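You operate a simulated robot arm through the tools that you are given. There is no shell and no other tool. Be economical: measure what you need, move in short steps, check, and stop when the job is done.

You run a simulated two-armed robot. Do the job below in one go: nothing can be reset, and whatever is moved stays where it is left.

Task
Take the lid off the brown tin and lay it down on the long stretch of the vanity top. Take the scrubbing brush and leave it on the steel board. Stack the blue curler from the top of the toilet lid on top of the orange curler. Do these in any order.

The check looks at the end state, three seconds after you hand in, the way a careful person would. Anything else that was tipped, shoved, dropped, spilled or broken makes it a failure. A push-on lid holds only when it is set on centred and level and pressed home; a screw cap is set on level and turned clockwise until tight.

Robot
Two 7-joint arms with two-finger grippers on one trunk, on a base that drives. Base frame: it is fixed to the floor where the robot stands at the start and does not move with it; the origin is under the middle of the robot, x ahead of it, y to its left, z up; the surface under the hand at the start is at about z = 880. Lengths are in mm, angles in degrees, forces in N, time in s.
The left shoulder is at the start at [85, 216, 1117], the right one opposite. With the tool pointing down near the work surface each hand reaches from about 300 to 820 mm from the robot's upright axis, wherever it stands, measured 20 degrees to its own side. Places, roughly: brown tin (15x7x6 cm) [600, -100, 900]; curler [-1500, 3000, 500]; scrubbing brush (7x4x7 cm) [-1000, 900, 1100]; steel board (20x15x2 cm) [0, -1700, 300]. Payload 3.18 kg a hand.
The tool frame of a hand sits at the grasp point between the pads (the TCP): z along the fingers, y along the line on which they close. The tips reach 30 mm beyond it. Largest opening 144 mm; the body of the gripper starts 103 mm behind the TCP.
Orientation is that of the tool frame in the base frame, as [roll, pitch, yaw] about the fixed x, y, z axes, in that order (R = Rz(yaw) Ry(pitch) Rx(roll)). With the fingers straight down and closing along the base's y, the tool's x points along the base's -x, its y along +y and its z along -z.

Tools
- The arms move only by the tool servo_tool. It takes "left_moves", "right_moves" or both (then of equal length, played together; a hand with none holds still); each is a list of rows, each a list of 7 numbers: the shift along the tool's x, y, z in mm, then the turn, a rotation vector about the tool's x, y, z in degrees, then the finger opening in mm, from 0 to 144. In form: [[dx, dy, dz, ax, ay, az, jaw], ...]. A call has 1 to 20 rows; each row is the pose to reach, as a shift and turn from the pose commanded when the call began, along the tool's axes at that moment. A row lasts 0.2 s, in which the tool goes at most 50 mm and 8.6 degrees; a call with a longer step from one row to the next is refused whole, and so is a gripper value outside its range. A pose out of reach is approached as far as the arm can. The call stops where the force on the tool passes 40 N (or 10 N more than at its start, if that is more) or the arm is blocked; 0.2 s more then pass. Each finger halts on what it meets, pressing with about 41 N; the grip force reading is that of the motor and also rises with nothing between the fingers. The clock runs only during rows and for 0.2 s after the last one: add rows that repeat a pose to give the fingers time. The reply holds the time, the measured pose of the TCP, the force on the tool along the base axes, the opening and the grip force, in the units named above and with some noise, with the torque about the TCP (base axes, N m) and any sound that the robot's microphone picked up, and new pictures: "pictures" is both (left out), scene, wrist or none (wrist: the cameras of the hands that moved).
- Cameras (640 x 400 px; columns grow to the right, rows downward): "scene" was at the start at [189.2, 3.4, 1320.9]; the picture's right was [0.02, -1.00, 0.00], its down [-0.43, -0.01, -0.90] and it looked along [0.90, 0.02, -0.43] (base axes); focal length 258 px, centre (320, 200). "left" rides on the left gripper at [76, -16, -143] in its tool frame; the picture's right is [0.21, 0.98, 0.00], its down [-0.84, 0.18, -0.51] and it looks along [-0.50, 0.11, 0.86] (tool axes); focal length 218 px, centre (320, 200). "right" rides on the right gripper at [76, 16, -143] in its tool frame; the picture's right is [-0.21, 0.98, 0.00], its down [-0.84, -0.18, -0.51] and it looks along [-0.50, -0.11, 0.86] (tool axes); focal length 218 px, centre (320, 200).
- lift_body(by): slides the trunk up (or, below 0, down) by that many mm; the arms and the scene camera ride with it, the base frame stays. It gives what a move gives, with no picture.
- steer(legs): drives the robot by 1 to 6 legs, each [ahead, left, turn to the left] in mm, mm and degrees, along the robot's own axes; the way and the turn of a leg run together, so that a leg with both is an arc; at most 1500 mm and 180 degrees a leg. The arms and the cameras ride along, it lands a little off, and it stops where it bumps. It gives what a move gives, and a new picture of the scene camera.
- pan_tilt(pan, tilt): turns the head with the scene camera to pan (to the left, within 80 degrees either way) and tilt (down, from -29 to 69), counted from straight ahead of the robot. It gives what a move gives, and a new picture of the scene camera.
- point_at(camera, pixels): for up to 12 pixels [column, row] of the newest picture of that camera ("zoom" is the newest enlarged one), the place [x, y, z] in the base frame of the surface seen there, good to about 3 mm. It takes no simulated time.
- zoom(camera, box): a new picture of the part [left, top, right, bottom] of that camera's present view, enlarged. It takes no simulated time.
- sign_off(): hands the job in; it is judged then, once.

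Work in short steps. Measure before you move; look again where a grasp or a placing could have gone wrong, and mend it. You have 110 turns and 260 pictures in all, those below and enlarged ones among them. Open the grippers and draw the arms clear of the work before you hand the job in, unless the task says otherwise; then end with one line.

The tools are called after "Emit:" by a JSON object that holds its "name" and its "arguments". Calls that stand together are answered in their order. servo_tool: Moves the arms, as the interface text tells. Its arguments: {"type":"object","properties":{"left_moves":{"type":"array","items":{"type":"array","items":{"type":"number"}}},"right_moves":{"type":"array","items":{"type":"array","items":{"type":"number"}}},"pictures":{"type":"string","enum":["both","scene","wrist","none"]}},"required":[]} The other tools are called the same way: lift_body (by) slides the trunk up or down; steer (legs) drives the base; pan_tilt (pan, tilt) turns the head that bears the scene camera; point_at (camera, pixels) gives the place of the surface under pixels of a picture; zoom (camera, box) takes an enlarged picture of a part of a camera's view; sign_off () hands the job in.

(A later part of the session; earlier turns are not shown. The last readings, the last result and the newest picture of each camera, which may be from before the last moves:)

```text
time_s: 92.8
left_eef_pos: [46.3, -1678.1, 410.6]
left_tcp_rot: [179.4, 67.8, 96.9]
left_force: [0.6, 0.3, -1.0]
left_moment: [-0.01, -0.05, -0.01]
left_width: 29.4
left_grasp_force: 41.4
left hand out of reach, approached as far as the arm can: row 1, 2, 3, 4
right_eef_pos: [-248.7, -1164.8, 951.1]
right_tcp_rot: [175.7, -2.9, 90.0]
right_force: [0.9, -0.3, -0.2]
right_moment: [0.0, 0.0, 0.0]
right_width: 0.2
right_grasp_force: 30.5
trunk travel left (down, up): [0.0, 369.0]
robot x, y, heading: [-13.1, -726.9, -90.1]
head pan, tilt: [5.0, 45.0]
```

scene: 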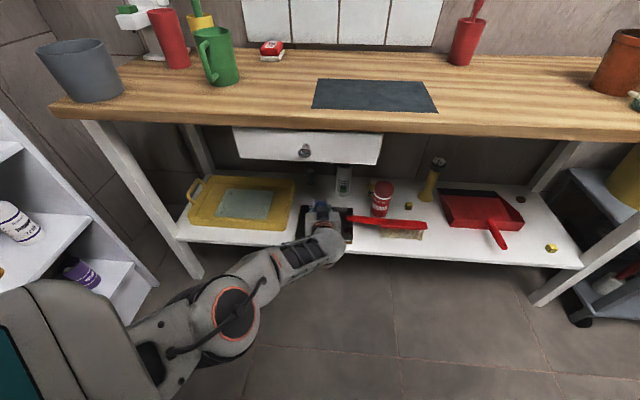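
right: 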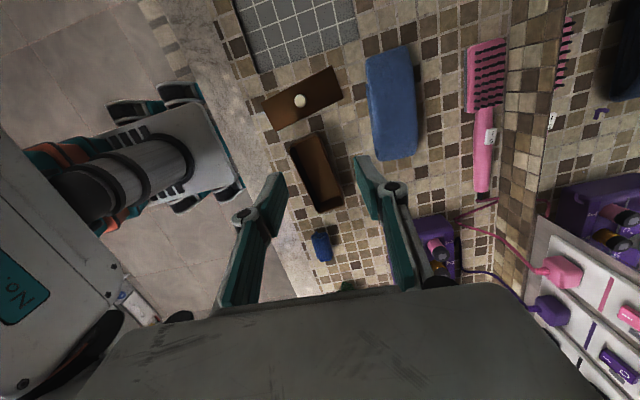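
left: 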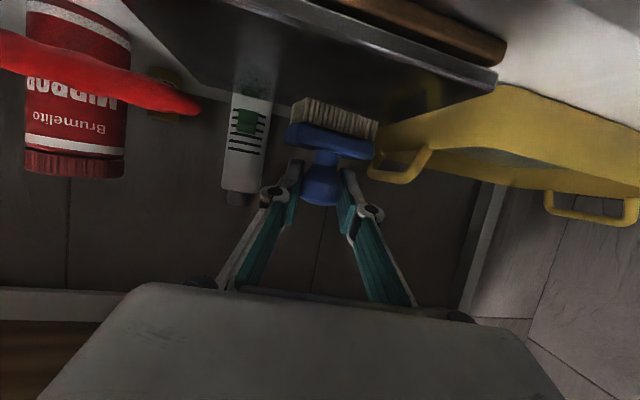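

Limited by the stretched arm; I go down along with 30 mm backward, to drive forward afterwards if required.

Emit:
{"name": "servo_tool", "arguments": {"left_moves": [[7.5, 1, -5, 0, 0, 0, 5], [15, 2, -10, 0, 0, 0, 5], [22, 3, -15, 0, 0, 0, 5], [30, 4, -20, 0, 0, 0, 5], [30, 4, -20, 0, 0, 0, 5]], "pictures": "none"}}

```text
time_s: 94.0
left_eef_pos: [51.4, -1669.6, 398.0]
left_tcp_rot: [178.4, 67.2, 96.6]
left_force: [0.5, 0.5, -0.5]
left_moment: [0.01, -0.02, 0.02]
left_width: 29.3
left_grasp_force: 41.1
left hand out of reach, approached as far as the arm can: row 2, 3, 4, 5
right_eef_pos: [-248.3, -1164.8, 950.5]
right_tcp_rot: [175.5, -2.9, 90.0]
right_force: [0.2, -0.5, -0.1]
right_moment: [0.02, 0.02, -0.01]
right_width: 0.0
right_grasp_force: 31.1
trunk travel left (down, up): [0.0, 369.0]
robot x, y, heading: [-9.2, -726.9, -90.3]
head pan, tilt: [5.0, 45.0]
```

z 398, about 6 mm above the board. I drive ahead 15 mm, then lower the rest.

Emit:
{"name": "steer", "arguments": {"legs": [[18, 0, 0]]}}

Emit:
{"name": "servo_tool", "arguments": {"left_moves": [[5, 0.5, -2, 0, 0, 0, 5], [9, 1, -4, 0, 0, 0, 5], [14, 1.5, -6, 0, 0, 0, 5], [14, 1.5, -6, 0, 0, 0, 5]], "pictures": "wrist"}}

```text
time_s: 94.7
left_eef_pos: [49.5, -1686.3, 396.5]
left_tcp_rot: [178.2, 67.1, 96.6]
left_force: [0.5, -0.2, -0.8]
left_moment: [-0.01, 0.01, 0.0]
left_width: 29.4
left_grasp_force: 41.3
right_eef_pos: [-247.4, -1182.7, 950.7]
right_tcp_rot: [175.6, -2.8, 90.0]
right_force: [0.0, -1.1, 0.0]
right_moment: [0.02, -0.01, 0.02]
right_width: 0.1
right_grasp_force: 30.3
trunk travel left (down, up): [0.0, 369.0]
robot x, y, heading: [-15.6, -746.9, -90.2]
head pan, tilt: [5.0, 45.0]
```

scene: 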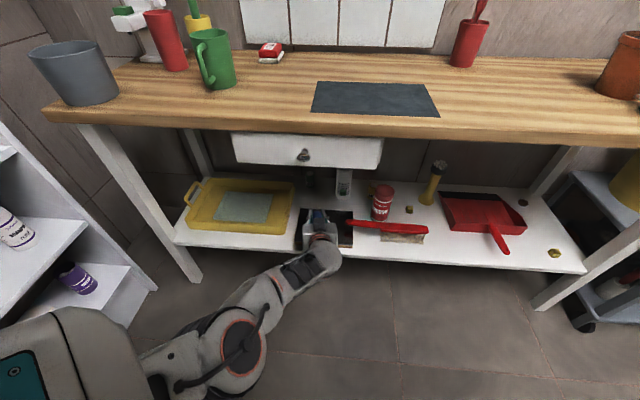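

```text
time_s: 95.7
left_eef_pos: [55.0, -1682.0, 391.7]
left_tcp_rot: [177.3, 66.8, 96.5]
left_force: [0.4, -2.3, 2.3]
left_moment: [-0.13, 0.11, 0.05]
left_width: 29.6
left_grasp_force: 41.2
left hand out of reach, approached as far as the arm can: row 3, 4
right_eef_pos: [-247.9, -1182.7, 950.1]
right_tcp_rot: [175.6, -2.8, 90.0]
right_force: [-0.2, 0.1, -0.8]
right_moment: [-0.01, -0.02, -0.03]
right_width: 0.0
right_grasp_force: 31.4
trunk travel left (down, up): [0.0, 369.0]
robot x, y, heading: [-16.9, -747.4, -90.1]
head pan, tilt: [5.0, 45.0]
```

left: 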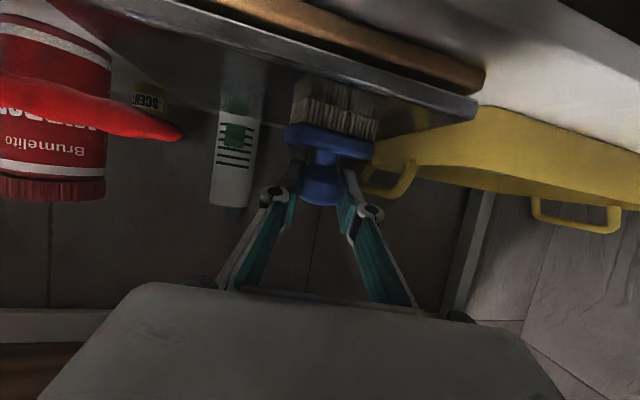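

Light contact (2.3 N) at z 391.7: brush touches the board. I open the fingers.

Emit:
{"name": "servo_tool", "arguments": {"left_moves": [[0, 0, 0, 0, 0, 0, 34], [0, 0, 0, 0, 0, 0, 45], [0, 0, 0, 0, 0, 0, 70], [0, 0, 0, 0, 0, 0, 70]], "pictures": "wrist"}}

```text
time_s: 96.7
left_eef_pos: [54.1, -1681.3, 387.6]
left_tcp_rot: [177.2, 66.6, 96.1]
left_force: [0.4, -0.5, 0.4]
left_moment: [0.02, 0.04, 0.01]
left_width: 69.8
left_grasp_force: 0.0
right_eef_pos: [-246.0, -1182.8, 950.9]
right_tcp_rot: [175.6, -2.9, 89.9]
right_force: [0.2, 0.1, -0.2]
right_moment: [0.01, 0.0, 0.01]
right_width: 0.2
right_grasp_force: 31.0
trunk travel left (down, up): [0.0, 369.0]
robot x, y, heading: [-14.6, -747.1, -90.6]
head pan, tilt: [5.0, 45.0]
```

left: 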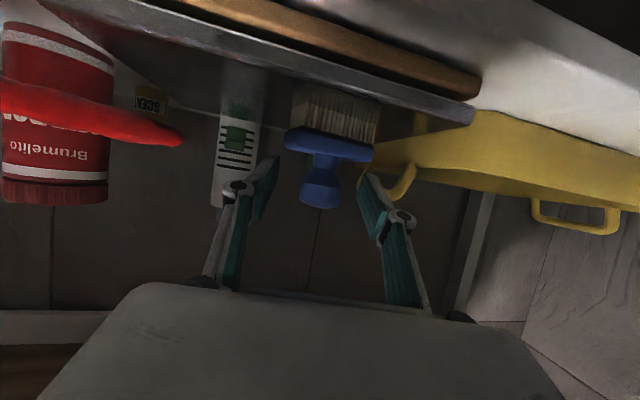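

The brush stands on the board, fingers clear. I raise 6 mm, then back the robot out.

Emit:
{"name": "servo_tool", "arguments": {"left_moves": [[-3, 0, -1, 0, 0, 0, 70], [-6, 0, -2, 0, 0, 0, 70]], "pictures": "none"}}

Emit:
{"name": "steer", "arguments": {"legs": [[-350, 0, 0]]}}

Emit:
{"name": "zoom", "arguments": {"camera": "scene", "box": [200, 140, 440, 290]}}

```text
time_s: 97.3
left_eef_pos: [54.1, -1682.8, 391.8]
left_tcp_rot: [177.0, 66.9, 95.8]
left_force: [0.3, 0.4, 0.2]
left_moment: [0.01, 0.0, -0.02]
left_width: 70.0
left_grasp_force: 0.1
left hand out of reach, approached as far as the arm can: row 2
right_eef_pos: [-248.1, -1181.9, 950.4]
right_tcp_rot: [175.6, -2.8, 90.0]
right_force: [0.3, 0.7, -0.5]
right_moment: [-0.01, -0.02, -0.01]
right_width: 0.2
right_grasp_force: 30.7
trunk travel left (down, up): [0.0, 369.0]
robot x, y, heading: [-14.4, -745.4, -90.2]
head pan, tilt: [5.0, 45.0]
```

```text
time_s: 99.6
left_eef_pos: [58.3, -1330.7, 392.6]
left_tcp_rot: [177.4, 66.9, 96.7]
left_force: [-0.4, 0.4, -0.5]
left_moment: [0.05, 0.01, 0.0]
left_width: 69.6
left_grasp_force: 0.0
right_eef_pos: [-245.6, -832.2, 950.9]
right_tcp_rot: [175.7, -2.8, 90.3]
right_force: [-0.8, -0.3, -0.3]
right_moment: [-0.02, 0.0, 0.03]
right_width: 0.0
right_grasp_force: 30.2
trunk travel left (down, up): [0.0, 369.0]
robot x, y, heading: [-12.9, -396.1, -90.0]
head pan, tilt: [5.0, 45.0]
```

scene: 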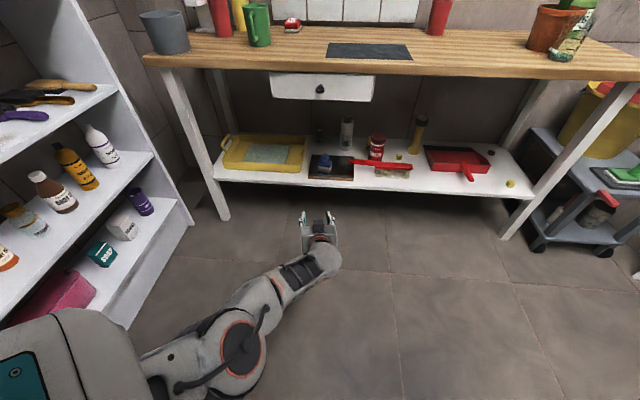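

```text
2.67 times, centred on (320, 215) of scene
```

zoom: 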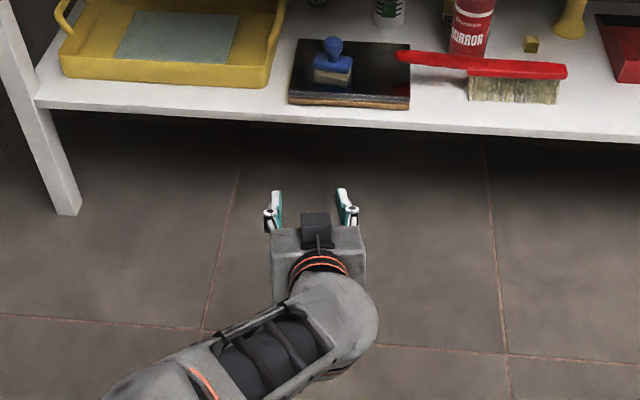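

The brush stands upright on the steel board at zoom (333,62). Next the curlers near the toilet around [-1500,3000]. I raise the trunk 200 mm and fold the left arm back.

Emit:
{"name": "lift_body", "arguments": {"by": 200}}

Emit:
{"name": "servo_tool", "arguments": {"left_moves": [[-19, 10, -38, 0, 4, 0, 70], [-39, 20, -76, 0, 8, 0, 70], [-58, 29, -115, 0, 12, 0, 70], [-77, 39, -153, 0, 16, 0, 70], [-97, 49, -191, 0, 20, 0, 70], [-116, 59, -229, 0, 24, 0, 70], [-135, 68, -267, 0, 28, 0, 70], [-155, 78, -305, 0, 32, 0, 70], [-174, 88, -344, 0, 36, 0, 70], [-194, 98, -382, 0, 40, 0, 70], [-213, 107, -420, 0, 44, 0, 70], [-232, 117, -458, 0, 48, 0, 70], [-252, 127, -496, 0, 52, 0, 70], [-271, 137, -534, 0, 56, 0, 70], [-290, 146, -573, 0, 60, 0, 70], [-310, 156, -611, 0, 64, 0, 70], [-329, 166, -649, 0, 67, 0, 70], [-329, 166, -649, 0, 67, 0, 70]], "pictures": "scene"}}

```text
time_s: 101.8
left_eef_pos: [59.8, -1376.1, 1170.8]
left_tcp_rot: [-17.8, 74.5, -99.6]
left_force: [0.6, -0.1, -0.4]
left_moment: [-0.01, 0.03, 0.0]
left_width: 70.2
left_grasp_force: 0.1
right_eef_pos: [-244.5, -831.0, 1149.1]
right_tcp_rot: [175.6, -3.0, 90.2]
right_force: [0.9, -0.2, 0.2]
right_moment: [0.05, 0.0, -0.02]
right_width: 0.2
right_grasp_force: 30.7
trunk travel left (down, up): [-200.0, 169.0]
robot x, y, heading: [-11.4, -393.5, -90.0]
head pan, tilt: [5.0, 45.0]
```

```text
time_s: 102.9
left_eef_pos: [100.2, -1371.8, 1155.3]
left_tcp_rot: [-87.7, 80.4, -160.0]
left_force: [-0.2, 0.3, -2.1]
left_moment: [-0.09, -0.01, -0.02]
left_width: 70.3
left_grasp_force: 0.0
left hand out of reach, approached as far as the arm can: row 1, 2, 3, 4
right_eef_pos: [-242.1, -828.9, 1153.3]
right_tcp_rot: [175.7, -2.5, 90.4]
right_force: [0.5, 0.5, -0.4]
right_moment: [-0.1, 0.06, 0.01]
right_width: 0.1
right_grasp_force: 30.6
trunk travel left (down, up): [-200.0, 169.0]
robot x, y, heading: [-14.0, -395.7, -90.1]
head pan, tilt: [5.0, 45.0]
stopped in row 5 (left hand): the force on the tool passed its limit at 52 N (the readings are from after the stop); the commanded pose is now the measured one
```

scene: 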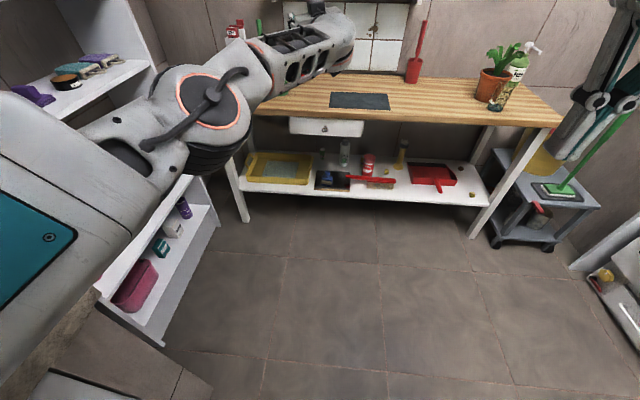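

The lift swung the stretched left arm up unexpectedly, and the move stopped on a force spike. I look at the surroundings before moving further.

Emit:
{"name": "servo_tool", "arguments": {"left_moves": [[0, 0, 0, 0, 0, 0, 70]], "pictures": "wrist"}}

Emit:
{"name": "pan_tilt", "arguments": {"pan": 20, "tilt": 15}}

```text
time_s: 103.3
left_eef_pos: [103.7, -1373.0, 1160.8]
left_tcp_rot: [-85.8, 80.2, -157.9]
left_force: [-0.5, -0.2, -0.2]
left_moment: [0.01, 0.05, -0.01]
left_width: 70.0
left_grasp_force: 0.1
right_eef_pos: [-243.2, -831.2, 1152.6]
right_tcp_rot: [175.7, -2.6, 90.3]
right_force: [-0.3, 0.1, -0.1]
right_moment: [0.01, 0.02, -0.01]
right_width: 0.0
right_grasp_force: 30.0
trunk travel left (down, up): [-200.0, 169.0]
robot x, y, heading: [-14.2, -395.0, -89.9]
head pan, tilt: [5.0, 45.0]
```

left: 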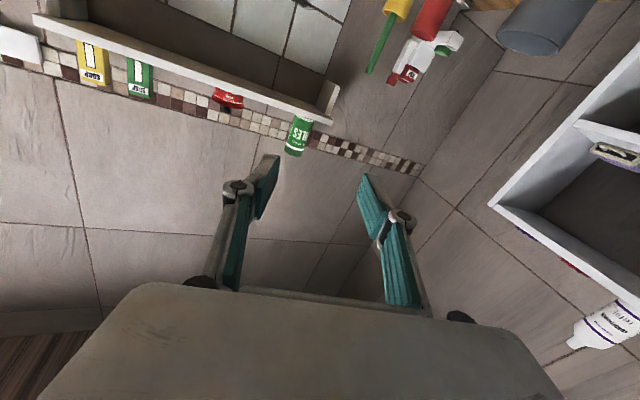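

```text
time_s: 104.2
left_eef_pos: [101.2, -1373.6, 1161.6]
left_tcp_rot: [-85.6, 80.3, -157.6]
left_force: [-0.6, 0.2, -0.6]
left_moment: [-0.02, 0.02, -0.01]
left_width: 69.9
left_grasp_force: 0.1
right_eef_pos: [-244.1, -830.3, 1152.7]
right_tcp_rot: [175.5, -2.6, 90.2]
right_force: [1.0, 0.8, 0.7]
right_moment: [-0.02, -0.02, 0.0]
right_width: 0.0
right_grasp_force: 30.7
trunk travel left (down, up): [-200.0, 169.0]
robot x, y, heading: [-12.9, -398.4, -89.8]
head pan, tilt: [20.0, 15.0]
```

scene: 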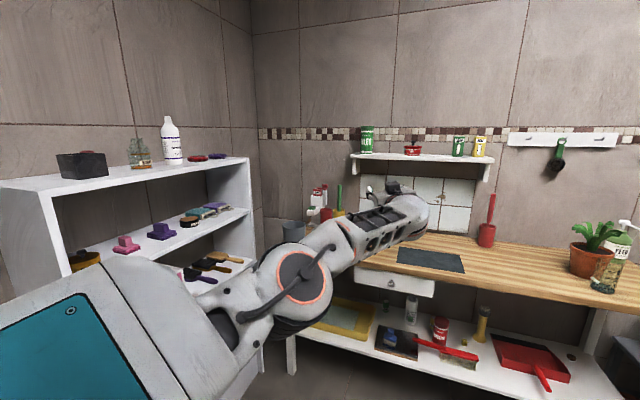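

Nothing was disturbed. I fold the left hand back: retreat ~500 mm toward the robot while turning to point down.

Emit:
{"name": "servo_tool", "arguments": {"left_moves": [[-4, 19, -37, 0.6, 7.6, 1.8, 70], [-8, 39, -75, 1.1, 15.2, 3.6, 70], [-11, 58, -112, 1.7, 22.8, 5.4, 70], [-15, 77, -150, 2.2, 30.4, 7.2, 70], [-19, 96, -187, 2.8, 38, 9, 70], [-22, 116, -225, 3.4, 45.6, 10.8, 70], [-26, 135, -262, 3.9, 53.2, 12.6, 70], [-30, 154, -299, 4.5, 60.8, 14.4, 70], [-34, 173, -337, 5, 68.4, 16.2, 70], [-37, 193, -374, 5.6, 76, 18, 70], [-41, 212, -412, 6.1, 83.6, 19.8, 70], [-45, 231, -449, 6.7, 91.2, 21.6, 70], [-45, 231, -449, 6.7, 91.2, 21.6, 70]], "pictures": "scene"}}

```text
time_s: 107.0
left_eef_pos: [186.3, -873.6, 1158.5]
left_tcp_rot: [-179.9, -0.1, 89.9]
left_force: [0.1, -0.6, -0.2]
left_moment: [-0.02, 0.01, 0.01]
left_width: 70.0
left_grasp_force: 0.1
right_eef_pos: [-244.2, -831.0, 1151.4]
right_tcp_rot: [175.5, -2.6, 90.3]
right_force: [-0.3, 1.2, -0.2]
right_moment: [0.01, -0.03, 0.01]
right_width: 0.0
right_grasp_force: 30.5
trunk travel left (down, up): [-200.0, 169.0]
robot x, y, heading: [-11.8, -392.3, -89.6]
head pan, tilt: [20.0, 15.0]
```

scene: 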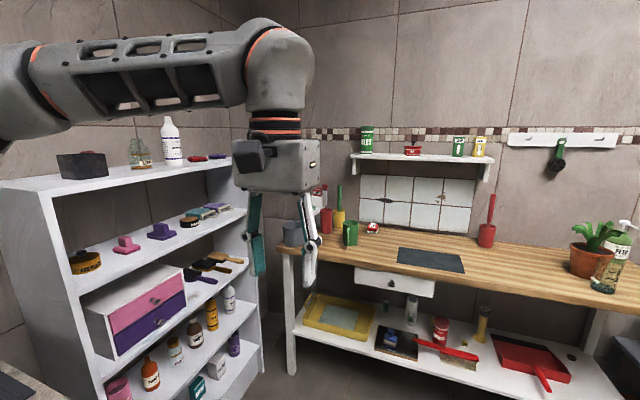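

Arm folded. I strafe right 300 mm, turn left 180° to face +y, and look.

Emit:
{"name": "steer", "arguments": {"legs": [[0, -300, 0], [0, 0, 180]]}}

Emit:
{"name": "pan_tilt", "arguments": {"pan": 0, "tilt": 20}}

```text
time_s: 117.4
left_eef_pos: [-486.6, 88.9, 1158.7]
left_tcp_rot: [-179.9, 0.1, -92.1]
left_force: [-1.3, -1.1, -0.5]
left_moment: [-0.03, -0.02, 0.02]
left_width: 70.1
left_grasp_force: 0.1
right_eef_pos: [-57.8, 30.0, 1152.8]
right_tcp_rot: [175.5, -2.7, -91.7]
right_force: [0.5, 0.4, -0.4]
right_moment: [0.01, 0.01, -0.02]
right_width: 0.1
right_grasp_force: 30.7
trunk travel left (down, up): [-200.0, 169.0]
robot x, y, heading: [-303.9, -395.8, 88.0]
head pan, tilt: [20.0, 15.0]
```

scene: 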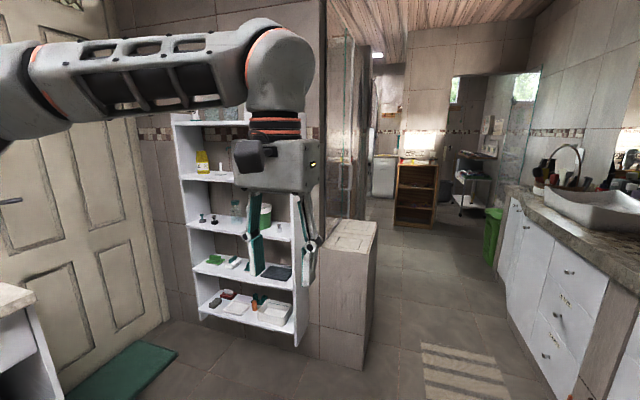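

```text
time_s: 118.3
left_eef_pos: [-486.4, 87.5, 1159.0]
left_tcp_rot: [180.0, 0.0, -92.1]
left_force: [0.6, 0.2, -1.0]
left_moment: [0.02, -0.01, -0.02]
left_width: 69.8
left_grasp_force: 0.2
right_eef_pos: [-57.5, 30.3, 1153.1]
right_tcp_rot: [175.4, -2.6, -91.7]
right_force: [-0.6, -0.7, -0.1]
right_moment: [-0.02, 0.01, -0.02]
right_width: 0.3
right_grasp_force: 30.8
trunk travel left (down, up): [-200.0, 169.0]
robot x, y, heading: [-306.7, -399.4, 87.9]
head pan, tilt: [0.0, 20.0]
```

scene: 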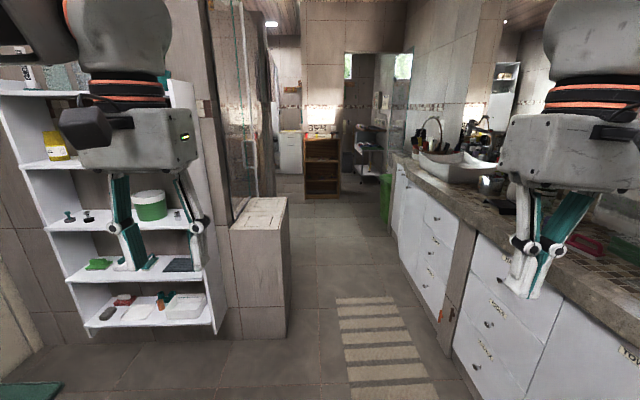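

Emit:
{"name": "point_at", "arguments": {"camera": "scene", "pixels": [[288, 300], [288, 230], [300, 250], [450, 310], [400, 200], [385, 190], [320, 200], [288, 130], [370, 220], [290, 175], [265, 130], [230, 240]]}}

Emit:
{"name": "zoom", "arguments": {"camera": "scene", "box": [220, 40, 460, 240]}}

```text
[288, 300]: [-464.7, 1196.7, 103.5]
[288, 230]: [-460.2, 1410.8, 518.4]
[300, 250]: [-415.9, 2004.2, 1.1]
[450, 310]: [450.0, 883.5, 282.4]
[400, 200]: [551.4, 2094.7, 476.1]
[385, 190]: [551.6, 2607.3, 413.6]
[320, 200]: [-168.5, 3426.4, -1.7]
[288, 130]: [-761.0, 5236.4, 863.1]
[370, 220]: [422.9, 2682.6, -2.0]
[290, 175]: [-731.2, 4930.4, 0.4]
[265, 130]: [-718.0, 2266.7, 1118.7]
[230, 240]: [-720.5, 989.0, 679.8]
```

```text
2.00 times, centred on (340, 140) of scene
```

zoom: 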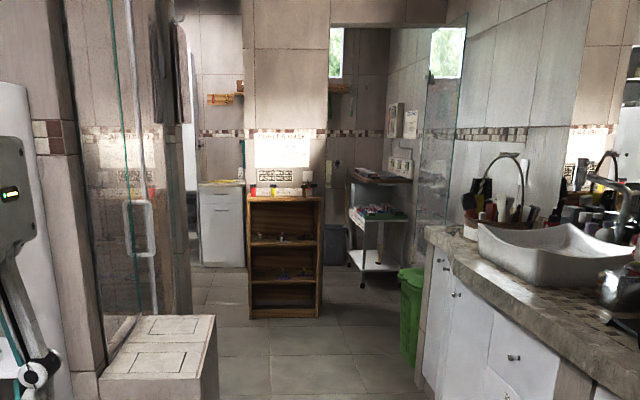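

The corridor spans x -460..450. I move to x≈-80 and drive ahead along it.

Emit:
{"name": "steer", "arguments": {"legs": [[0, -220, 2], [1400, 0, 0]]}}

Emit:
{"name": "steer", "arguments": {"legs": [[1350, 0, 0]]}}

Emit:
{"name": "pan_tilt", "arguments": {"pan": 70, "tilt": 25}}

```text
time_s: 127.4
left_eef_pos: [-309.9, 1476.6, 1158.7]
left_tcp_rot: [-180.0, 0.0, -89.0]
left_force: [-0.3, 0.2, -0.2]
left_moment: [-0.01, 0.03, -0.02]
left_width: 69.9
left_grasp_force: 0.0
right_eef_pos: [120.4, 1442.7, 1151.9]
right_tcp_rot: [175.4, -2.7, -88.5]
right_force: [0.5, 1.2, -0.6]
right_moment: [-0.02, -0.03, 0.0]
right_width: 0.0
right_grasp_force: 30.4
trunk travel left (down, up): [-200.0, 169.0]
robot x, y, heading: [-103.3, 1005.8, 91.3]
head pan, tilt: [0.0, 20.0]
```

scene: 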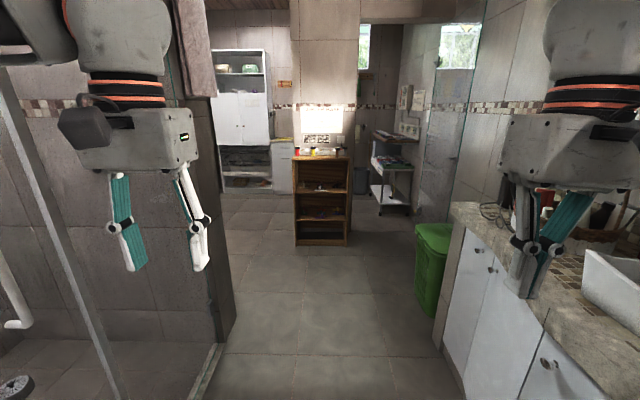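

```text
time_s: 134.2
left_eef_pos: [-326.6, 2843.0, 1159.3]
left_tcp_rot: [180.0, 0.0, -89.6]
left_force: [0.1, 0.0, 0.3]
left_moment: [-0.05, 0.01, 0.04]
left_width: 69.7
left_grasp_force: 0.0
right_eef_pos: [103.4, 2804.2, 1151.4]
right_tcp_rot: [175.4, -2.6, -89.2]
right_force: [0.2, 0.2, 0.5]
right_moment: [-0.05, -0.03, 0.01]
right_width: 0.0
right_grasp_force: 30.7
trunk travel left (down, up): [-200.0, 169.0]
robot x, y, heading: [-125.4, 2368.3, 90.6]
head pan, tilt: [0.0, 20.0]
```

scene: 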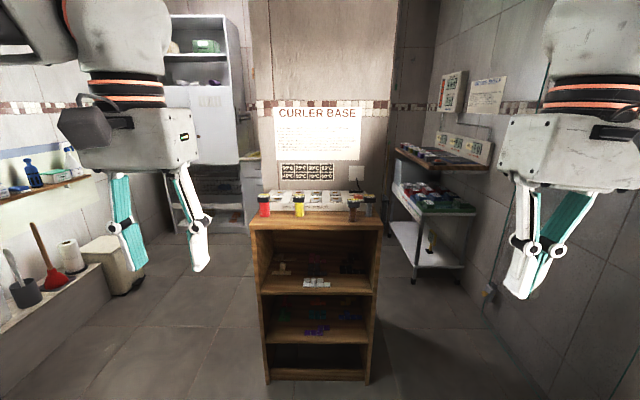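

```text
time_s: 135.7
left_eef_pos: [-327.9, 2843.8, 1159.7]
left_tcp_rot: [180.0, 0.0, -89.6]
left_force: [0.1, 0.0, 1.0]
left_moment: [-0.01, 0.03, -0.04]
left_width: 70.1
left_grasp_force: 0.1
right_eef_pos: [103.4, 2805.1, 1152.2]
right_tcp_rot: [175.5, -2.6, -89.3]
right_force: [0.2, 0.3, 0.2]
right_moment: [-0.04, 0.02, -0.02]
right_width: 0.2
right_grasp_force: 30.5
trunk travel left (down, up): [-200.0, 169.0]
robot x, y, heading: [-123.9, 2367.8, 90.7]
head pan, tilt: [70.0, 25.0]
```

scene: 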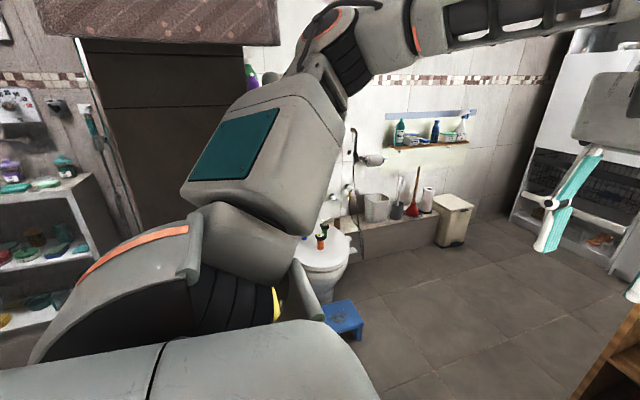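

The toilet is at (325,255) with small objects on it. There's also a "CURLER BASE" stand ahead. I turn left 80° to face the toilet.

Emit:
{"name": "steer", "arguments": {"legs": [[0, 0, 75]]}}

Emit:
{"name": "pan_tilt", "arguments": {"pan": 0, "tilt": 25}}

```text
time_s: 137.5
left_eef_pos: [-424.7, 2786.3, 1146.0]
left_tcp_rot: [177.3, -1.7, -75.1]
left_force: [0.2, 0.2, -0.9]
left_moment: [-0.03, -0.05, 0.01]
left_width: 70.0
left_grasp_force: 0.1
right_eef_pos: [-18.1, 2870.2, 1148.0]
right_tcp_rot: [175.0, -3.0, -72.6]
right_force: [-0.9, 0.3, 0.3]
right_moment: [0.04, 0.04, -0.02]
right_width: 0.0
right_grasp_force: 30.4
trunk travel left (down, up): [-200.0, 169.0]
robot x, y, heading: [-119.6, 2379.5, 107.2]
head pan, tilt: [70.0, 25.0]
stopped in leg 1: the robot was blocked; the commanded pose is now the measured one
```

scene: 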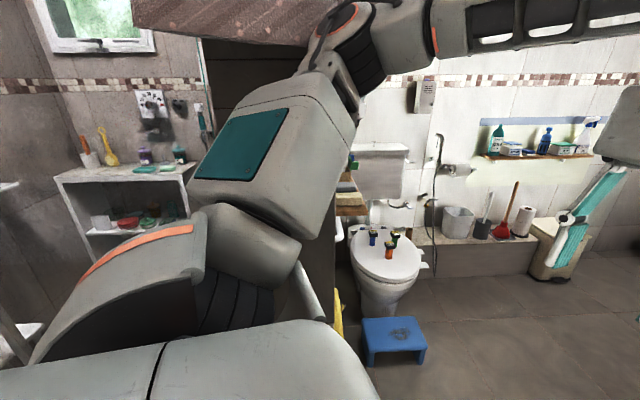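

```text
time_s: 138.9
left_eef_pos: [-427.0, 2786.9, 1144.8]
left_tcp_rot: [177.0, -1.7, -75.0]
left_force: [0.1, -0.2, 0.5]
left_moment: [0.02, 0.01, 0.0]
left_width: 70.1
left_grasp_force: 0.0
right_eef_pos: [-20.2, 2873.5, 1143.1]
right_tcp_rot: [174.9, -3.3, -72.3]
right_force: [0.5, 0.1, 0.1]
right_moment: [0.0, 0.01, -0.01]
right_width: 0.2
right_grasp_force: 31.0
trunk travel left (down, up): [-200.0, 169.0]
robot x, y, heading: [-119.2, 2378.7, 107.3]
head pan, tilt: [0.0, 25.0]
```

scene: 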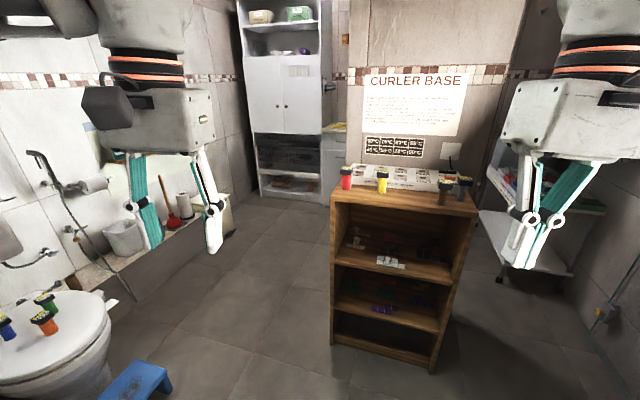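

The turn was blocked; I look to both sides to see what was touched. On the toilet (30,340) are blue, green and orange curlers.

Emit:
{"name": "pan_tilt", "arguments": {"pan": 80, "tilt": 10}}

Emit:
{"name": "pan_tilt", "arguments": {"pan": -80, "tilt": 35}}

```text
time_s: 140.4
left_eef_pos: [-427.5, 2787.3, 1145.7]
left_tcp_rot: [177.0, -1.9, -75.0]
left_force: [0.6, 0.1, -0.9]
left_moment: [-0.02, 0.01, 0.02]
left_width: 70.0
left_grasp_force: 0.1
right_eef_pos: [-18.9, 2873.0, 1144.2]
right_tcp_rot: [175.0, -3.4, -72.4]
right_force: [0.0, 0.6, 0.0]
right_moment: [0.0, 0.02, -0.01]
right_width: 0.2
right_grasp_force: 30.5
trunk travel left (down, up): [-200.0, 169.0]
robot x, y, heading: [-122.1, 2377.4, 107.4]
head pan, tilt: [80.0, 10.0]
```

scene: 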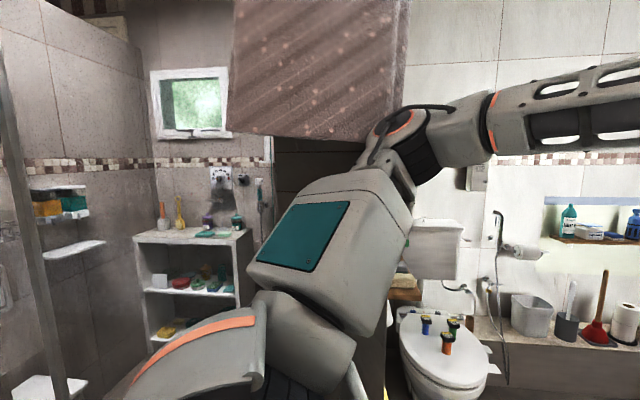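

```text
time_s: 142.9
left_eef_pos: [-426.5, 2787.0, 1145.2]
left_tcp_rot: [177.0, -1.7, -75.0]
left_force: [0.2, -0.1, 0.2]
left_moment: [-0.01, -0.01, -0.04]
left_width: 69.8
left_grasp_force: 0.0
right_eef_pos: [-20.2, 2874.1, 1144.4]
right_tcp_rot: [174.8, -3.4, -72.4]
right_force: [0.2, -0.8, -0.6]
right_moment: [-0.02, 0.02, 0.0]
right_width: 0.0
right_grasp_force: 30.8
trunk travel left (down, up): [-200.0, 169.0]
robot x, y, heading: [-124.0, 2379.2, 107.4]
head pan, tilt: [-80.0, 35.0]
```

scene: 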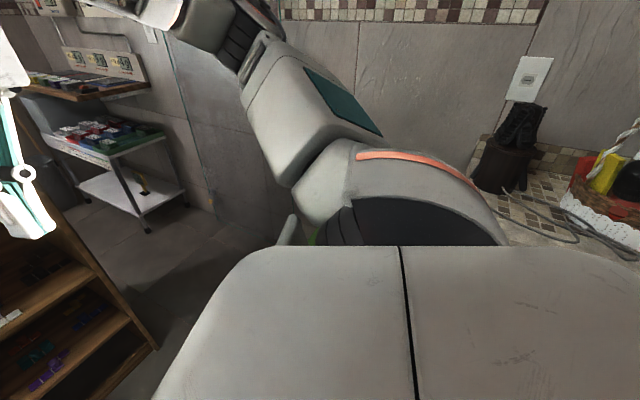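

The left elbow touched the hanging towel at the wall end. I turn back, move ahead clear of it, and then turn.

Emit:
{"name": "steer", "arguments": {"legs": [[0, 0, -14], [280, -60, 0]]}}

Emit:
{"name": "pan_tilt", "arguments": {"pan": 75, "tilt": 30}}

```text
time_s: 145.7
left_eef_pos: [-297.8, 3118.2, 1149.4]
left_tcp_rot: [178.0, -1.0, -88.1]
left_force: [0.0, 0.9, 0.5]
left_moment: [0.01, 0.02, -0.03]
left_width: 70.1
left_grasp_force: 0.0
right_eef_pos: [120.2, 3108.4, 1151.0]
right_tcp_rot: [175.7, -2.8, -85.8]
right_force: [0.8, 0.4, 1.0]
right_moment: [0.0, 0.01, -0.02]
right_width: 0.0
right_grasp_force: 30.6
trunk travel left (down, up): [-200.0, 169.0]
robot x, y, heading: [-81.7, 2658.4, 93.8]
head pan, tilt: [-80.0, 35.0]
```

scene: 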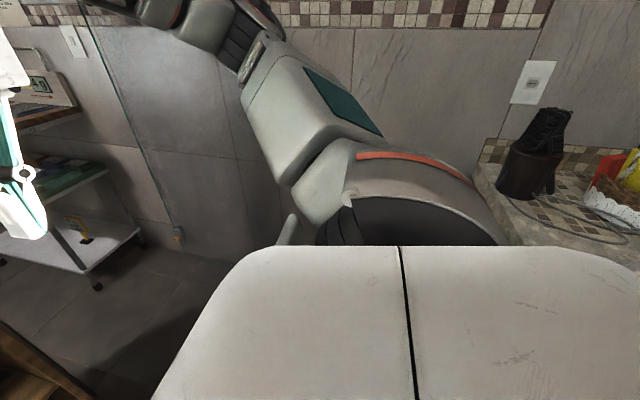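

```text
time_s: 148.1
left_eef_pos: [-299.9, 3118.6, 1149.4]
left_tcp_rot: [178.0, -1.0, -88.1]
left_force: [-0.2, 0.2, 0.4]
left_moment: [-0.01, -0.03, 0.0]
left_width: 70.1
left_grasp_force: 0.0
right_eef_pos: [121.2, 3107.7, 1150.6]
right_tcp_rot: [175.6, -2.6, -85.8]
right_force: [-0.1, 0.2, 0.4]
right_moment: [0.0, 0.0, -0.02]
right_width: 0.3
right_grasp_force: 30.2
trunk travel left (down, up): [-200.0, 169.0]
robot x, y, heading: [-77.1, 2660.3, 94.3]
head pan, tilt: [75.0, 30.0]
```

scene: 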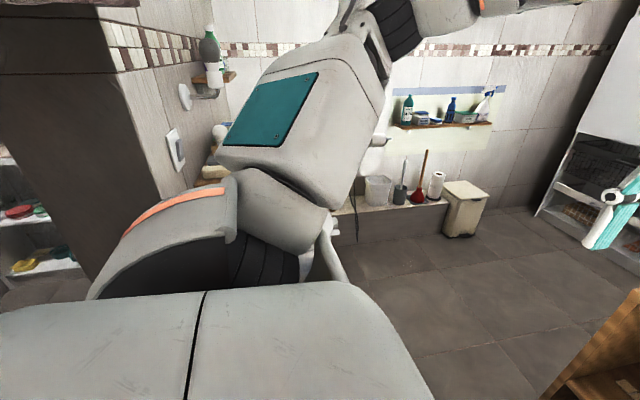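

Clear now. I turn left 70° to face the toilet.

Emit:
{"name": "steer", "arguments": {"legs": [[0, 0, 72]]}}

Emit:
{"name": "pan_tilt", "arguments": {"pan": 0, "tilt": 35}}

```text
time_s: 151.6
left_eef_pos: [-589.2, 2602.6, 1150.5]
left_tcp_rot: [178.1, -1.1, -17.1]
left_force: [0.3, 0.1, -0.6]
left_moment: [0.02, -0.02, -0.04]
left_width: 70.1
left_grasp_force: 0.1
right_eef_pos: [-441.2, 2995.8, 1151.8]
right_tcp_rot: [175.7, -2.7, -14.8]
right_force: [0.4, 0.1, 0.2]
right_moment: [-0.01, -0.01, 0.01]
right_width: 0.2
right_grasp_force: 30.9
trunk travel left (down, up): [-200.0, 169.0]
robot x, y, heading: [-80.8, 2654.9, 164.8]
head pan, tilt: [75.0, 30.0]
```

scene: 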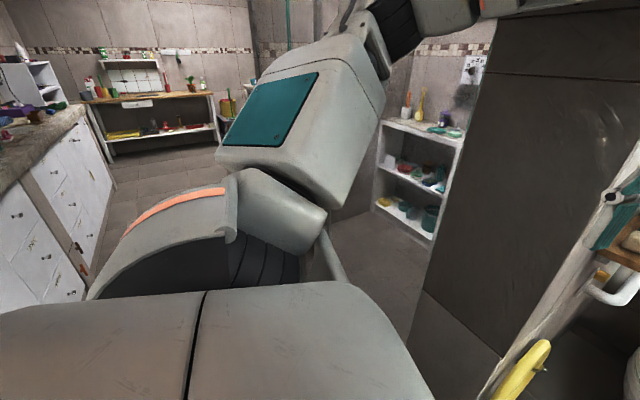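

```text
time_s: 153.0
left_eef_pos: [-588.9, 2603.4, 1149.5]
left_tcp_rot: [178.1, -1.1, -17.1]
left_force: [-0.3, 1.0, -1.0]
left_moment: [0.01, 0.01, 0.02]
left_width: 70.2
left_grasp_force: 0.0
right_eef_pos: [-441.1, 2994.0, 1151.3]
right_tcp_rot: [175.6, -2.7, -14.9]
right_force: [-1.0, -0.2, 0.3]
right_moment: [-0.01, -0.01, 0.03]
right_width: 0.0
right_grasp_force: 30.9
trunk travel left (down, up): [-200.0, 169.0]
robot x, y, heading: [-81.2, 2658.4, 164.9]
head pan, tilt: [0.0, 35.0]
```

scene: 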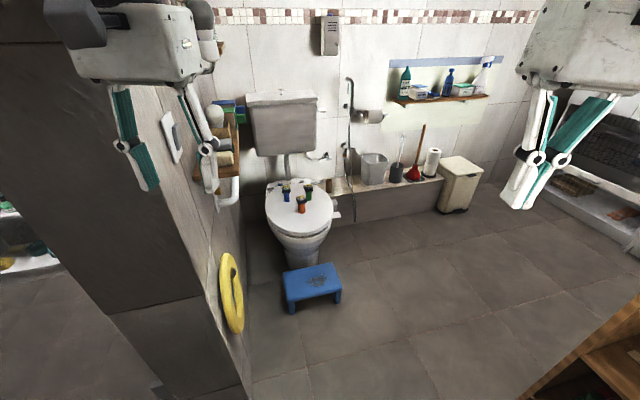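

The toilet is straight ahead with three or so curlers at about (295,195). I zoom in and measure.

Emit:
{"name": "zoom", "arguments": {"camera": "scene", "box": [255, 165, 345, 221]}}

Emit:
{"name": "point_at", "arguments": {"camera": "scene", "pixels": [[286, 190], [301, 205], [308, 190], [300, 220], [310, 272], [228, 300], [272, 180], [335, 213], [320, 235], [210, 300], [300, 300]]}}

```text
7.11 times, centred on (300, 193) of scene
```

zoom: 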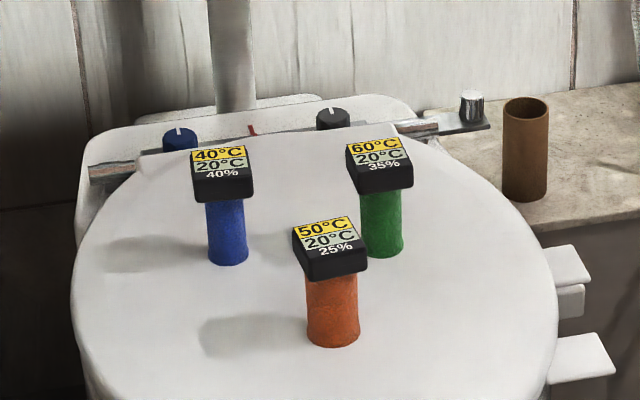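

```text
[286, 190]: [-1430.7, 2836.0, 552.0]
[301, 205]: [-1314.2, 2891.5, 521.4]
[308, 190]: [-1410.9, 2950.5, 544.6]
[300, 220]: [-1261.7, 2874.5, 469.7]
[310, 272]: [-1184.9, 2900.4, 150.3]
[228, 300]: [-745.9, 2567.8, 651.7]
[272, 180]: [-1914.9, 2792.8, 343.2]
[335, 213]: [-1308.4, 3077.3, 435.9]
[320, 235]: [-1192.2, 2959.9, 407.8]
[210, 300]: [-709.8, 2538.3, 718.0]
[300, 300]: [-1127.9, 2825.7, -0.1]
```

Blue curler ≈(-1430,2836), green ≈(-1411,2950), orange ≈(-1314,2891), lid z≈470. I'll approach diagonally with the right arm, keeping the left elbow away from the wall: small shift, then turn left 61°.

Emit:
{"name": "steer", "arguments": {"legs": [[138, -59, 0], [0, 0, 61]]}}

Emit:
{"name": "pan_tilt", "arguments": {"pan": -70, "tilt": 30}}

```text
time_s: 154.2
left_eef_pos: [-668.2, 2668.3, 1153.6]
left_tcp_rot: [178.1, -0.5, -17.4]
left_force: [0.1, 0.1, -0.4]
left_moment: [0.02, 0.0, 0.01]
left_width: 70.1
left_grasp_force: 0.1
right_eef_pos: [-524.5, 3062.0, 1150.9]
right_tcp_rot: [175.6, -2.9, -14.8]
right_force: [-0.5, -0.3, -0.4]
right_moment: [0.0, 0.0, 0.02]
right_width: 0.3
right_grasp_force: 30.6
trunk travel left (down, up): [-200.0, 169.0]
robot x, y, heading: [-164.2, 2725.4, 165.1]
head pan, tilt: [0.0, 35.0]
stopped in leg 1: the robot was blocked; the commanded pose is now the measured one
```

scene: 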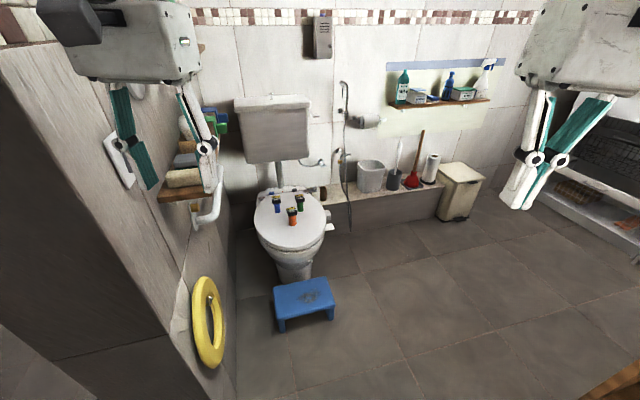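

```text
time_s: 155.7
left_eef_pos: [-667.5, 2667.7, 1151.2]
left_tcp_rot: [178.1, -0.5, -17.2]
left_force: [0.7, -0.8, -0.9]
left_moment: [-0.03, 0.01, 0.03]
left_width: 70.0
left_grasp_force: 0.1
right_eef_pos: [-523.1, 3061.3, 1151.2]
right_tcp_rot: [175.6, -2.7, -14.9]
right_force: [-0.7, 0.0, -1.0]
right_moment: [0.02, 0.01, 0.03]
right_width: 0.3
right_grasp_force: 30.5
trunk travel left (down, up): [-200.0, 169.0]
robot x, y, heading: [-165.3, 2721.6, 164.8]
head pan, tilt: [-70.0, 30.0]
```

scene: 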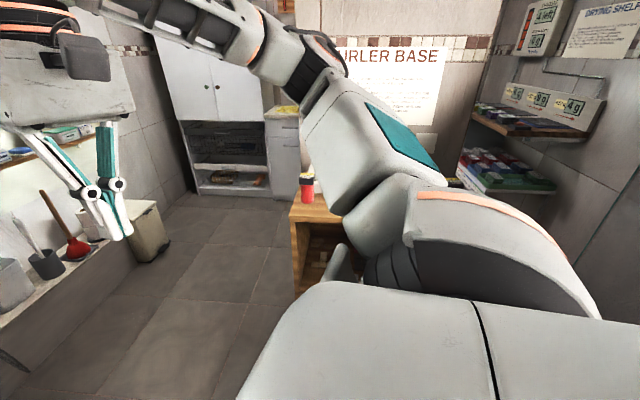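

Blocked again. I measure the cabinet's near corner and curlers on it relative to my right arm.

Emit:
{"name": "point_at", "arguments": {"camera": "scene", "pixels": [[306, 190], [292, 212], [293, 250], [330, 215], [340, 260], [280, 50], [200, 20], [375, 120], [400, 240], [330, 60]]}}

Emit:
{"name": "pan_tilt", "arguments": {"pan": 70, "tilt": 20}}

```text
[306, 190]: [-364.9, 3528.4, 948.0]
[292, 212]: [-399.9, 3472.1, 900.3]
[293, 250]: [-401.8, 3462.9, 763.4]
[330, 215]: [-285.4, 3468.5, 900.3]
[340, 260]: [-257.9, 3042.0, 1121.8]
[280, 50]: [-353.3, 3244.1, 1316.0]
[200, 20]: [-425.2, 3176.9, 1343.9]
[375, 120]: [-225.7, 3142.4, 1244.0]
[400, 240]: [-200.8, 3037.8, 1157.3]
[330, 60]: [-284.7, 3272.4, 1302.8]
```

```text
time_s: 157.9
left_eef_pos: [-668.2, 2669.6, 1152.0]
left_tcp_rot: [178.1, -0.5, -17.3]
left_force: [0.4, 0.0, 0.3]
left_moment: [0.01, -0.03, 0.0]
left_width: 70.1
left_grasp_force: 0.1
right_eef_pos: [-523.0, 3061.1, 1151.2]
right_tcp_rot: [175.6, -2.6, -14.9]
right_force: [-0.9, 0.4, 0.7]
right_moment: [0.0, -0.02, 0.0]
right_width: 0.0
right_grasp_force: 30.7
trunk travel left (down, up): [-200.0, 169.0]
robot x, y, heading: [-166.4, 2721.0, 165.0]
head pan, tilt: [70.0, 20.0]
```

scene: 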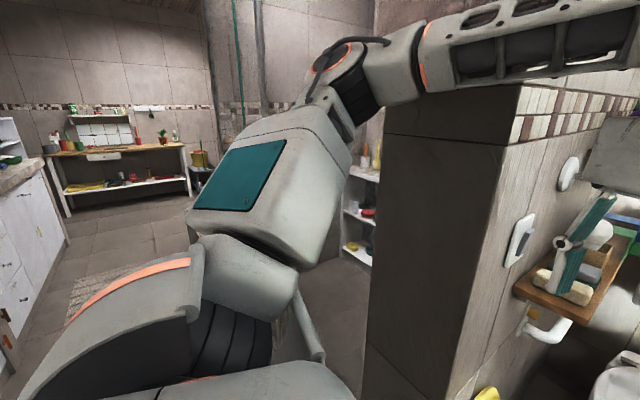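

The left forearm is against the wall corner. I back off 150 mm and then turn left 61°.

Emit:
{"name": "steer", "arguments": {"legs": [[-150, 0, 0], [0, 0, 61]]}}

```text
time_s: 161.9
left_eef_pos: [-219.2, 2216.6, 1151.3]
left_tcp_rot: [178.2, -0.7, 43.4]
left_force: [0.1, 0.0, -0.2]
left_moment: [0.0, 0.04, -0.03]
left_width: 70.1
left_grasp_force: 0.0
right_eef_pos: [-491.3, 2535.8, 1151.1]
right_tcp_rot: [175.5, -2.8, 45.7]
right_force: [-0.3, -0.8, -0.6]
right_moment: [-0.02, 0.01, 0.02]
right_width: 0.0
right_grasp_force: 30.2
trunk travel left (down, up): [-200.0, 169.0]
robot x, y, heading: [-21.2, 2685.0, -134.4]
head pan, tilt: [70.0, 20.0]
```

scene: 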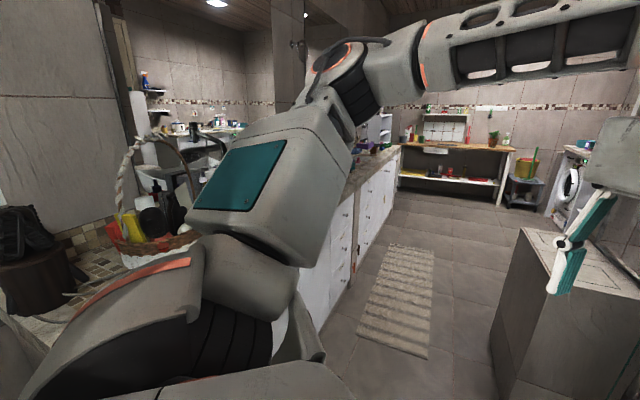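

Turned. The left hand would meet the wall corner on the diagonal path, so I strafe right 250 mm first, then fold the left hand out to the side.

Emit:
{"name": "steer", "arguments": {"legs": [[0, -250, 0]]}}

Emit:
{"name": "servo_tool", "arguments": {"left_moves": [[27, 29, -5, 0, 0, 0, 70], [55, 57, -10, 0, 0, 0, 70], [82, 86, -15, 0, 0, 0, 70], [110, 115, -20, 0, 0, 0, 70], [137, 144, -20, 0, 0, 0, 70], [165, 172, -20, 0, 0, 0, 70], [192, 201, -20, 0, 0, 0, 70], [220, 230, -20, 0, 0, 0, 70], [220, 230, -20, 0, 0, 0, 70]], "pictures": "none"}}

```text
time_s: 164.8
left_eef_pos: [-404.9, 2397.5, 1152.4]
left_tcp_rot: [178.1, -0.7, 43.2]
left_force: [-0.1, 0.0, 0.2]
left_moment: [-0.05, 0.0, -0.04]
left_width: 69.9
left_grasp_force: 0.0
right_eef_pos: [-675.5, 2718.1, 1150.8]
right_tcp_rot: [175.7, -2.8, 45.5]
right_force: [-0.2, 0.9, 0.5]
right_moment: [-0.01, -0.01, 0.0]
right_width: 0.0
right_grasp_force: 30.8
trunk travel left (down, up): [-200.0, 169.0]
robot x, y, heading: [-203.5, 2866.0, -134.7]
head pan, tilt: [70.0, 20.0]
```

scene: 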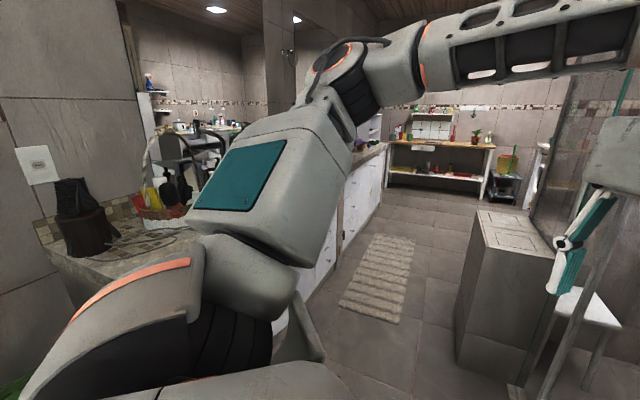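

```text
time_s: 166.8
left_eef_pos: [-144.4, 2430.0, 1148.3]
left_tcp_rot: [178.2, -0.8, 43.1]
left_force: [0.0, -0.7, 0.0]
left_moment: [-0.04, -0.01, 0.06]
left_width: 70.0
left_grasp_force: 0.0
left hand out of reach, approached as far as the arm can: row 5, 6, 7, 8, 9
right_eef_pos: [-674.4, 2716.8, 1150.0]
right_tcp_rot: [175.6, -2.9, 45.5]
right_force: [0.4, 1.4, -0.5]
right_moment: [0.05, 0.01, -0.03]
right_width: 0.0
right_grasp_force: 30.7
trunk travel left (down, up): [-200.0, 169.0]
robot x, y, heading: [-202.1, 2865.5, -134.7]
head pan, tilt: [70.0, 20.0]
```

Left hand is folded. Now the diagonal leg to about (-800,3220).

Emit:
{"name": "steer", "arguments": {"legs": [[168, -674, 0]]}}

Emit:
{"name": "pan_tilt", "arguments": {"pan": -15, "tilt": 45}}

```text
time_s: 173.0
left_eef_pos: [-732.6, 2770.4, 1150.0]
left_tcp_rot: [178.3, -0.7, 43.5]
left_force: [0.1, -0.3, -1.4]
left_moment: [0.02, 0.03, 0.0]
left_width: 69.9
left_grasp_force: 0.1
right_eef_pos: [-1263.4, 3058.3, 1150.0]
right_tcp_rot: [175.5, -2.9, 46.0]
right_force: [-0.1, 0.3, -0.6]
right_moment: [-0.01, 0.0, -0.01]
right_width: 0.0
right_grasp_force: 30.5
trunk travel left (down, up): [-200.0, 169.0]
robot x, y, heading: [-789.6, 3207.9, -133.9]
head pan, tilt: [70.0, 20.0]
```

scene: 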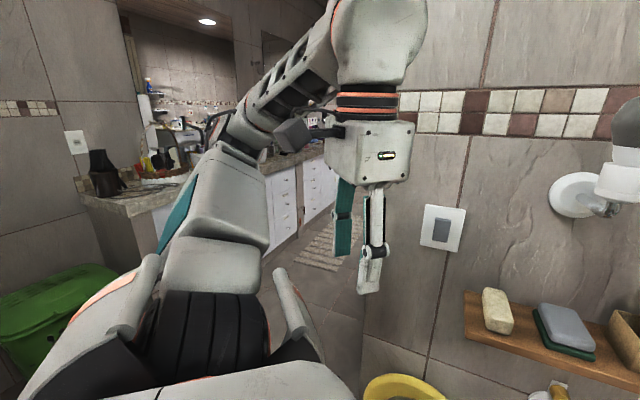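

```text
time_s: 174.6
left_eef_pos: [-731.8, 2771.0, 1150.8]
left_tcp_rot: [178.1, -0.7, 43.5]
left_force: [0.0, 0.1, 0.4]
left_moment: [-0.02, 0.0, -0.03]
left_width: 70.2
left_grasp_force: 0.1
right_eef_pos: [-1263.5, 3057.5, 1150.6]
right_tcp_rot: [175.6, -2.9, 45.9]
right_force: [0.0, -0.4, -0.3]
right_moment: [-0.02, -0.01, 0.0]
right_width: 0.0
right_grasp_force: 30.6
trunk travel left (down, up): [-200.0, 169.0]
robot x, y, heading: [-789.3, 3209.7, -133.9]
head pan, tilt: [-15.0, 45.0]
```

scene: 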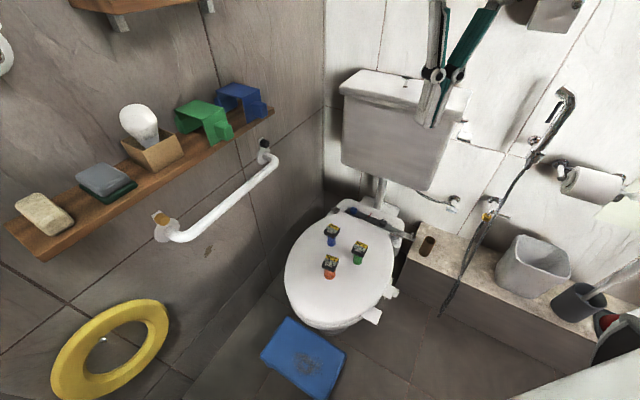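

Excellent view. I zoom on the curlers and measure.

Emit:
{"name": "zoom", "arguments": {"camera": "scene", "box": [296, 212, 392, 288]}}

```text
5.26 times, centred on (344, 250) of scene
```

zoom: 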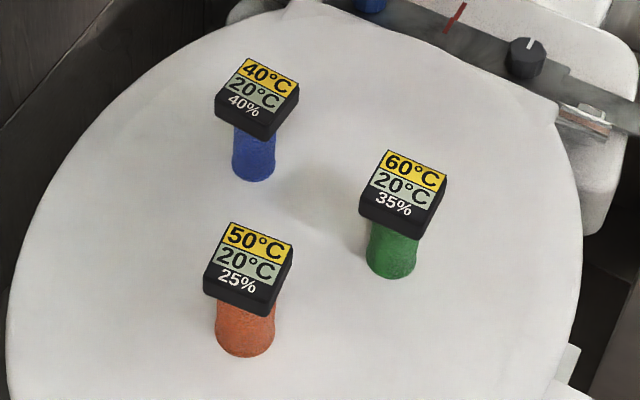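

Emit:
{"name": "point_at", "arguments": {"camera": "zoom", "pixels": [[257, 90], [241, 60], [299, 86], [267, 126], [217, 95], [254, 175], [248, 258], [230, 225], [292, 248], [263, 303], [205, 280], [243, 350]]}}

Emit:
{"name": "point_at", "arguments": {"camera": "zoom", "pixels": [[404, 188], [388, 152], [446, 178], [414, 222], [361, 192], [392, 272], [252, 155], [245, 325], [320, 150], [150, 200], [235, 150], [273, 155]]}}

```text
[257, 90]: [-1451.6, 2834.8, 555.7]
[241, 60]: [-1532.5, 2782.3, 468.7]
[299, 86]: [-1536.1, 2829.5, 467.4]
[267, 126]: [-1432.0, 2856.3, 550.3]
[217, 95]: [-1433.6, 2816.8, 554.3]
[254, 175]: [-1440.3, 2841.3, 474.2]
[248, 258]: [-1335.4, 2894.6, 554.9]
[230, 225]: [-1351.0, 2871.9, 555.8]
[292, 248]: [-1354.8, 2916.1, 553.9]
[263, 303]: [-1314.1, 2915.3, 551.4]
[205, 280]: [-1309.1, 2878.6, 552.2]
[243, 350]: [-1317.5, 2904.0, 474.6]
```

```text
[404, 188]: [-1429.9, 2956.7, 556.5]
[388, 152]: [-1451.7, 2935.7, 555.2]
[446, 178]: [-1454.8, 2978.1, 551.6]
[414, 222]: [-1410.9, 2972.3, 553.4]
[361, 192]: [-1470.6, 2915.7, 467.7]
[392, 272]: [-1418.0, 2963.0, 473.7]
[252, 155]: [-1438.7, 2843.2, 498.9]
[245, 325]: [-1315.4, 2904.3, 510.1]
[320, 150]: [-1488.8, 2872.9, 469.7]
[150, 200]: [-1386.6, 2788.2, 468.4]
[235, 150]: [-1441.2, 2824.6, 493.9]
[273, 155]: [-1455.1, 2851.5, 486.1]
```

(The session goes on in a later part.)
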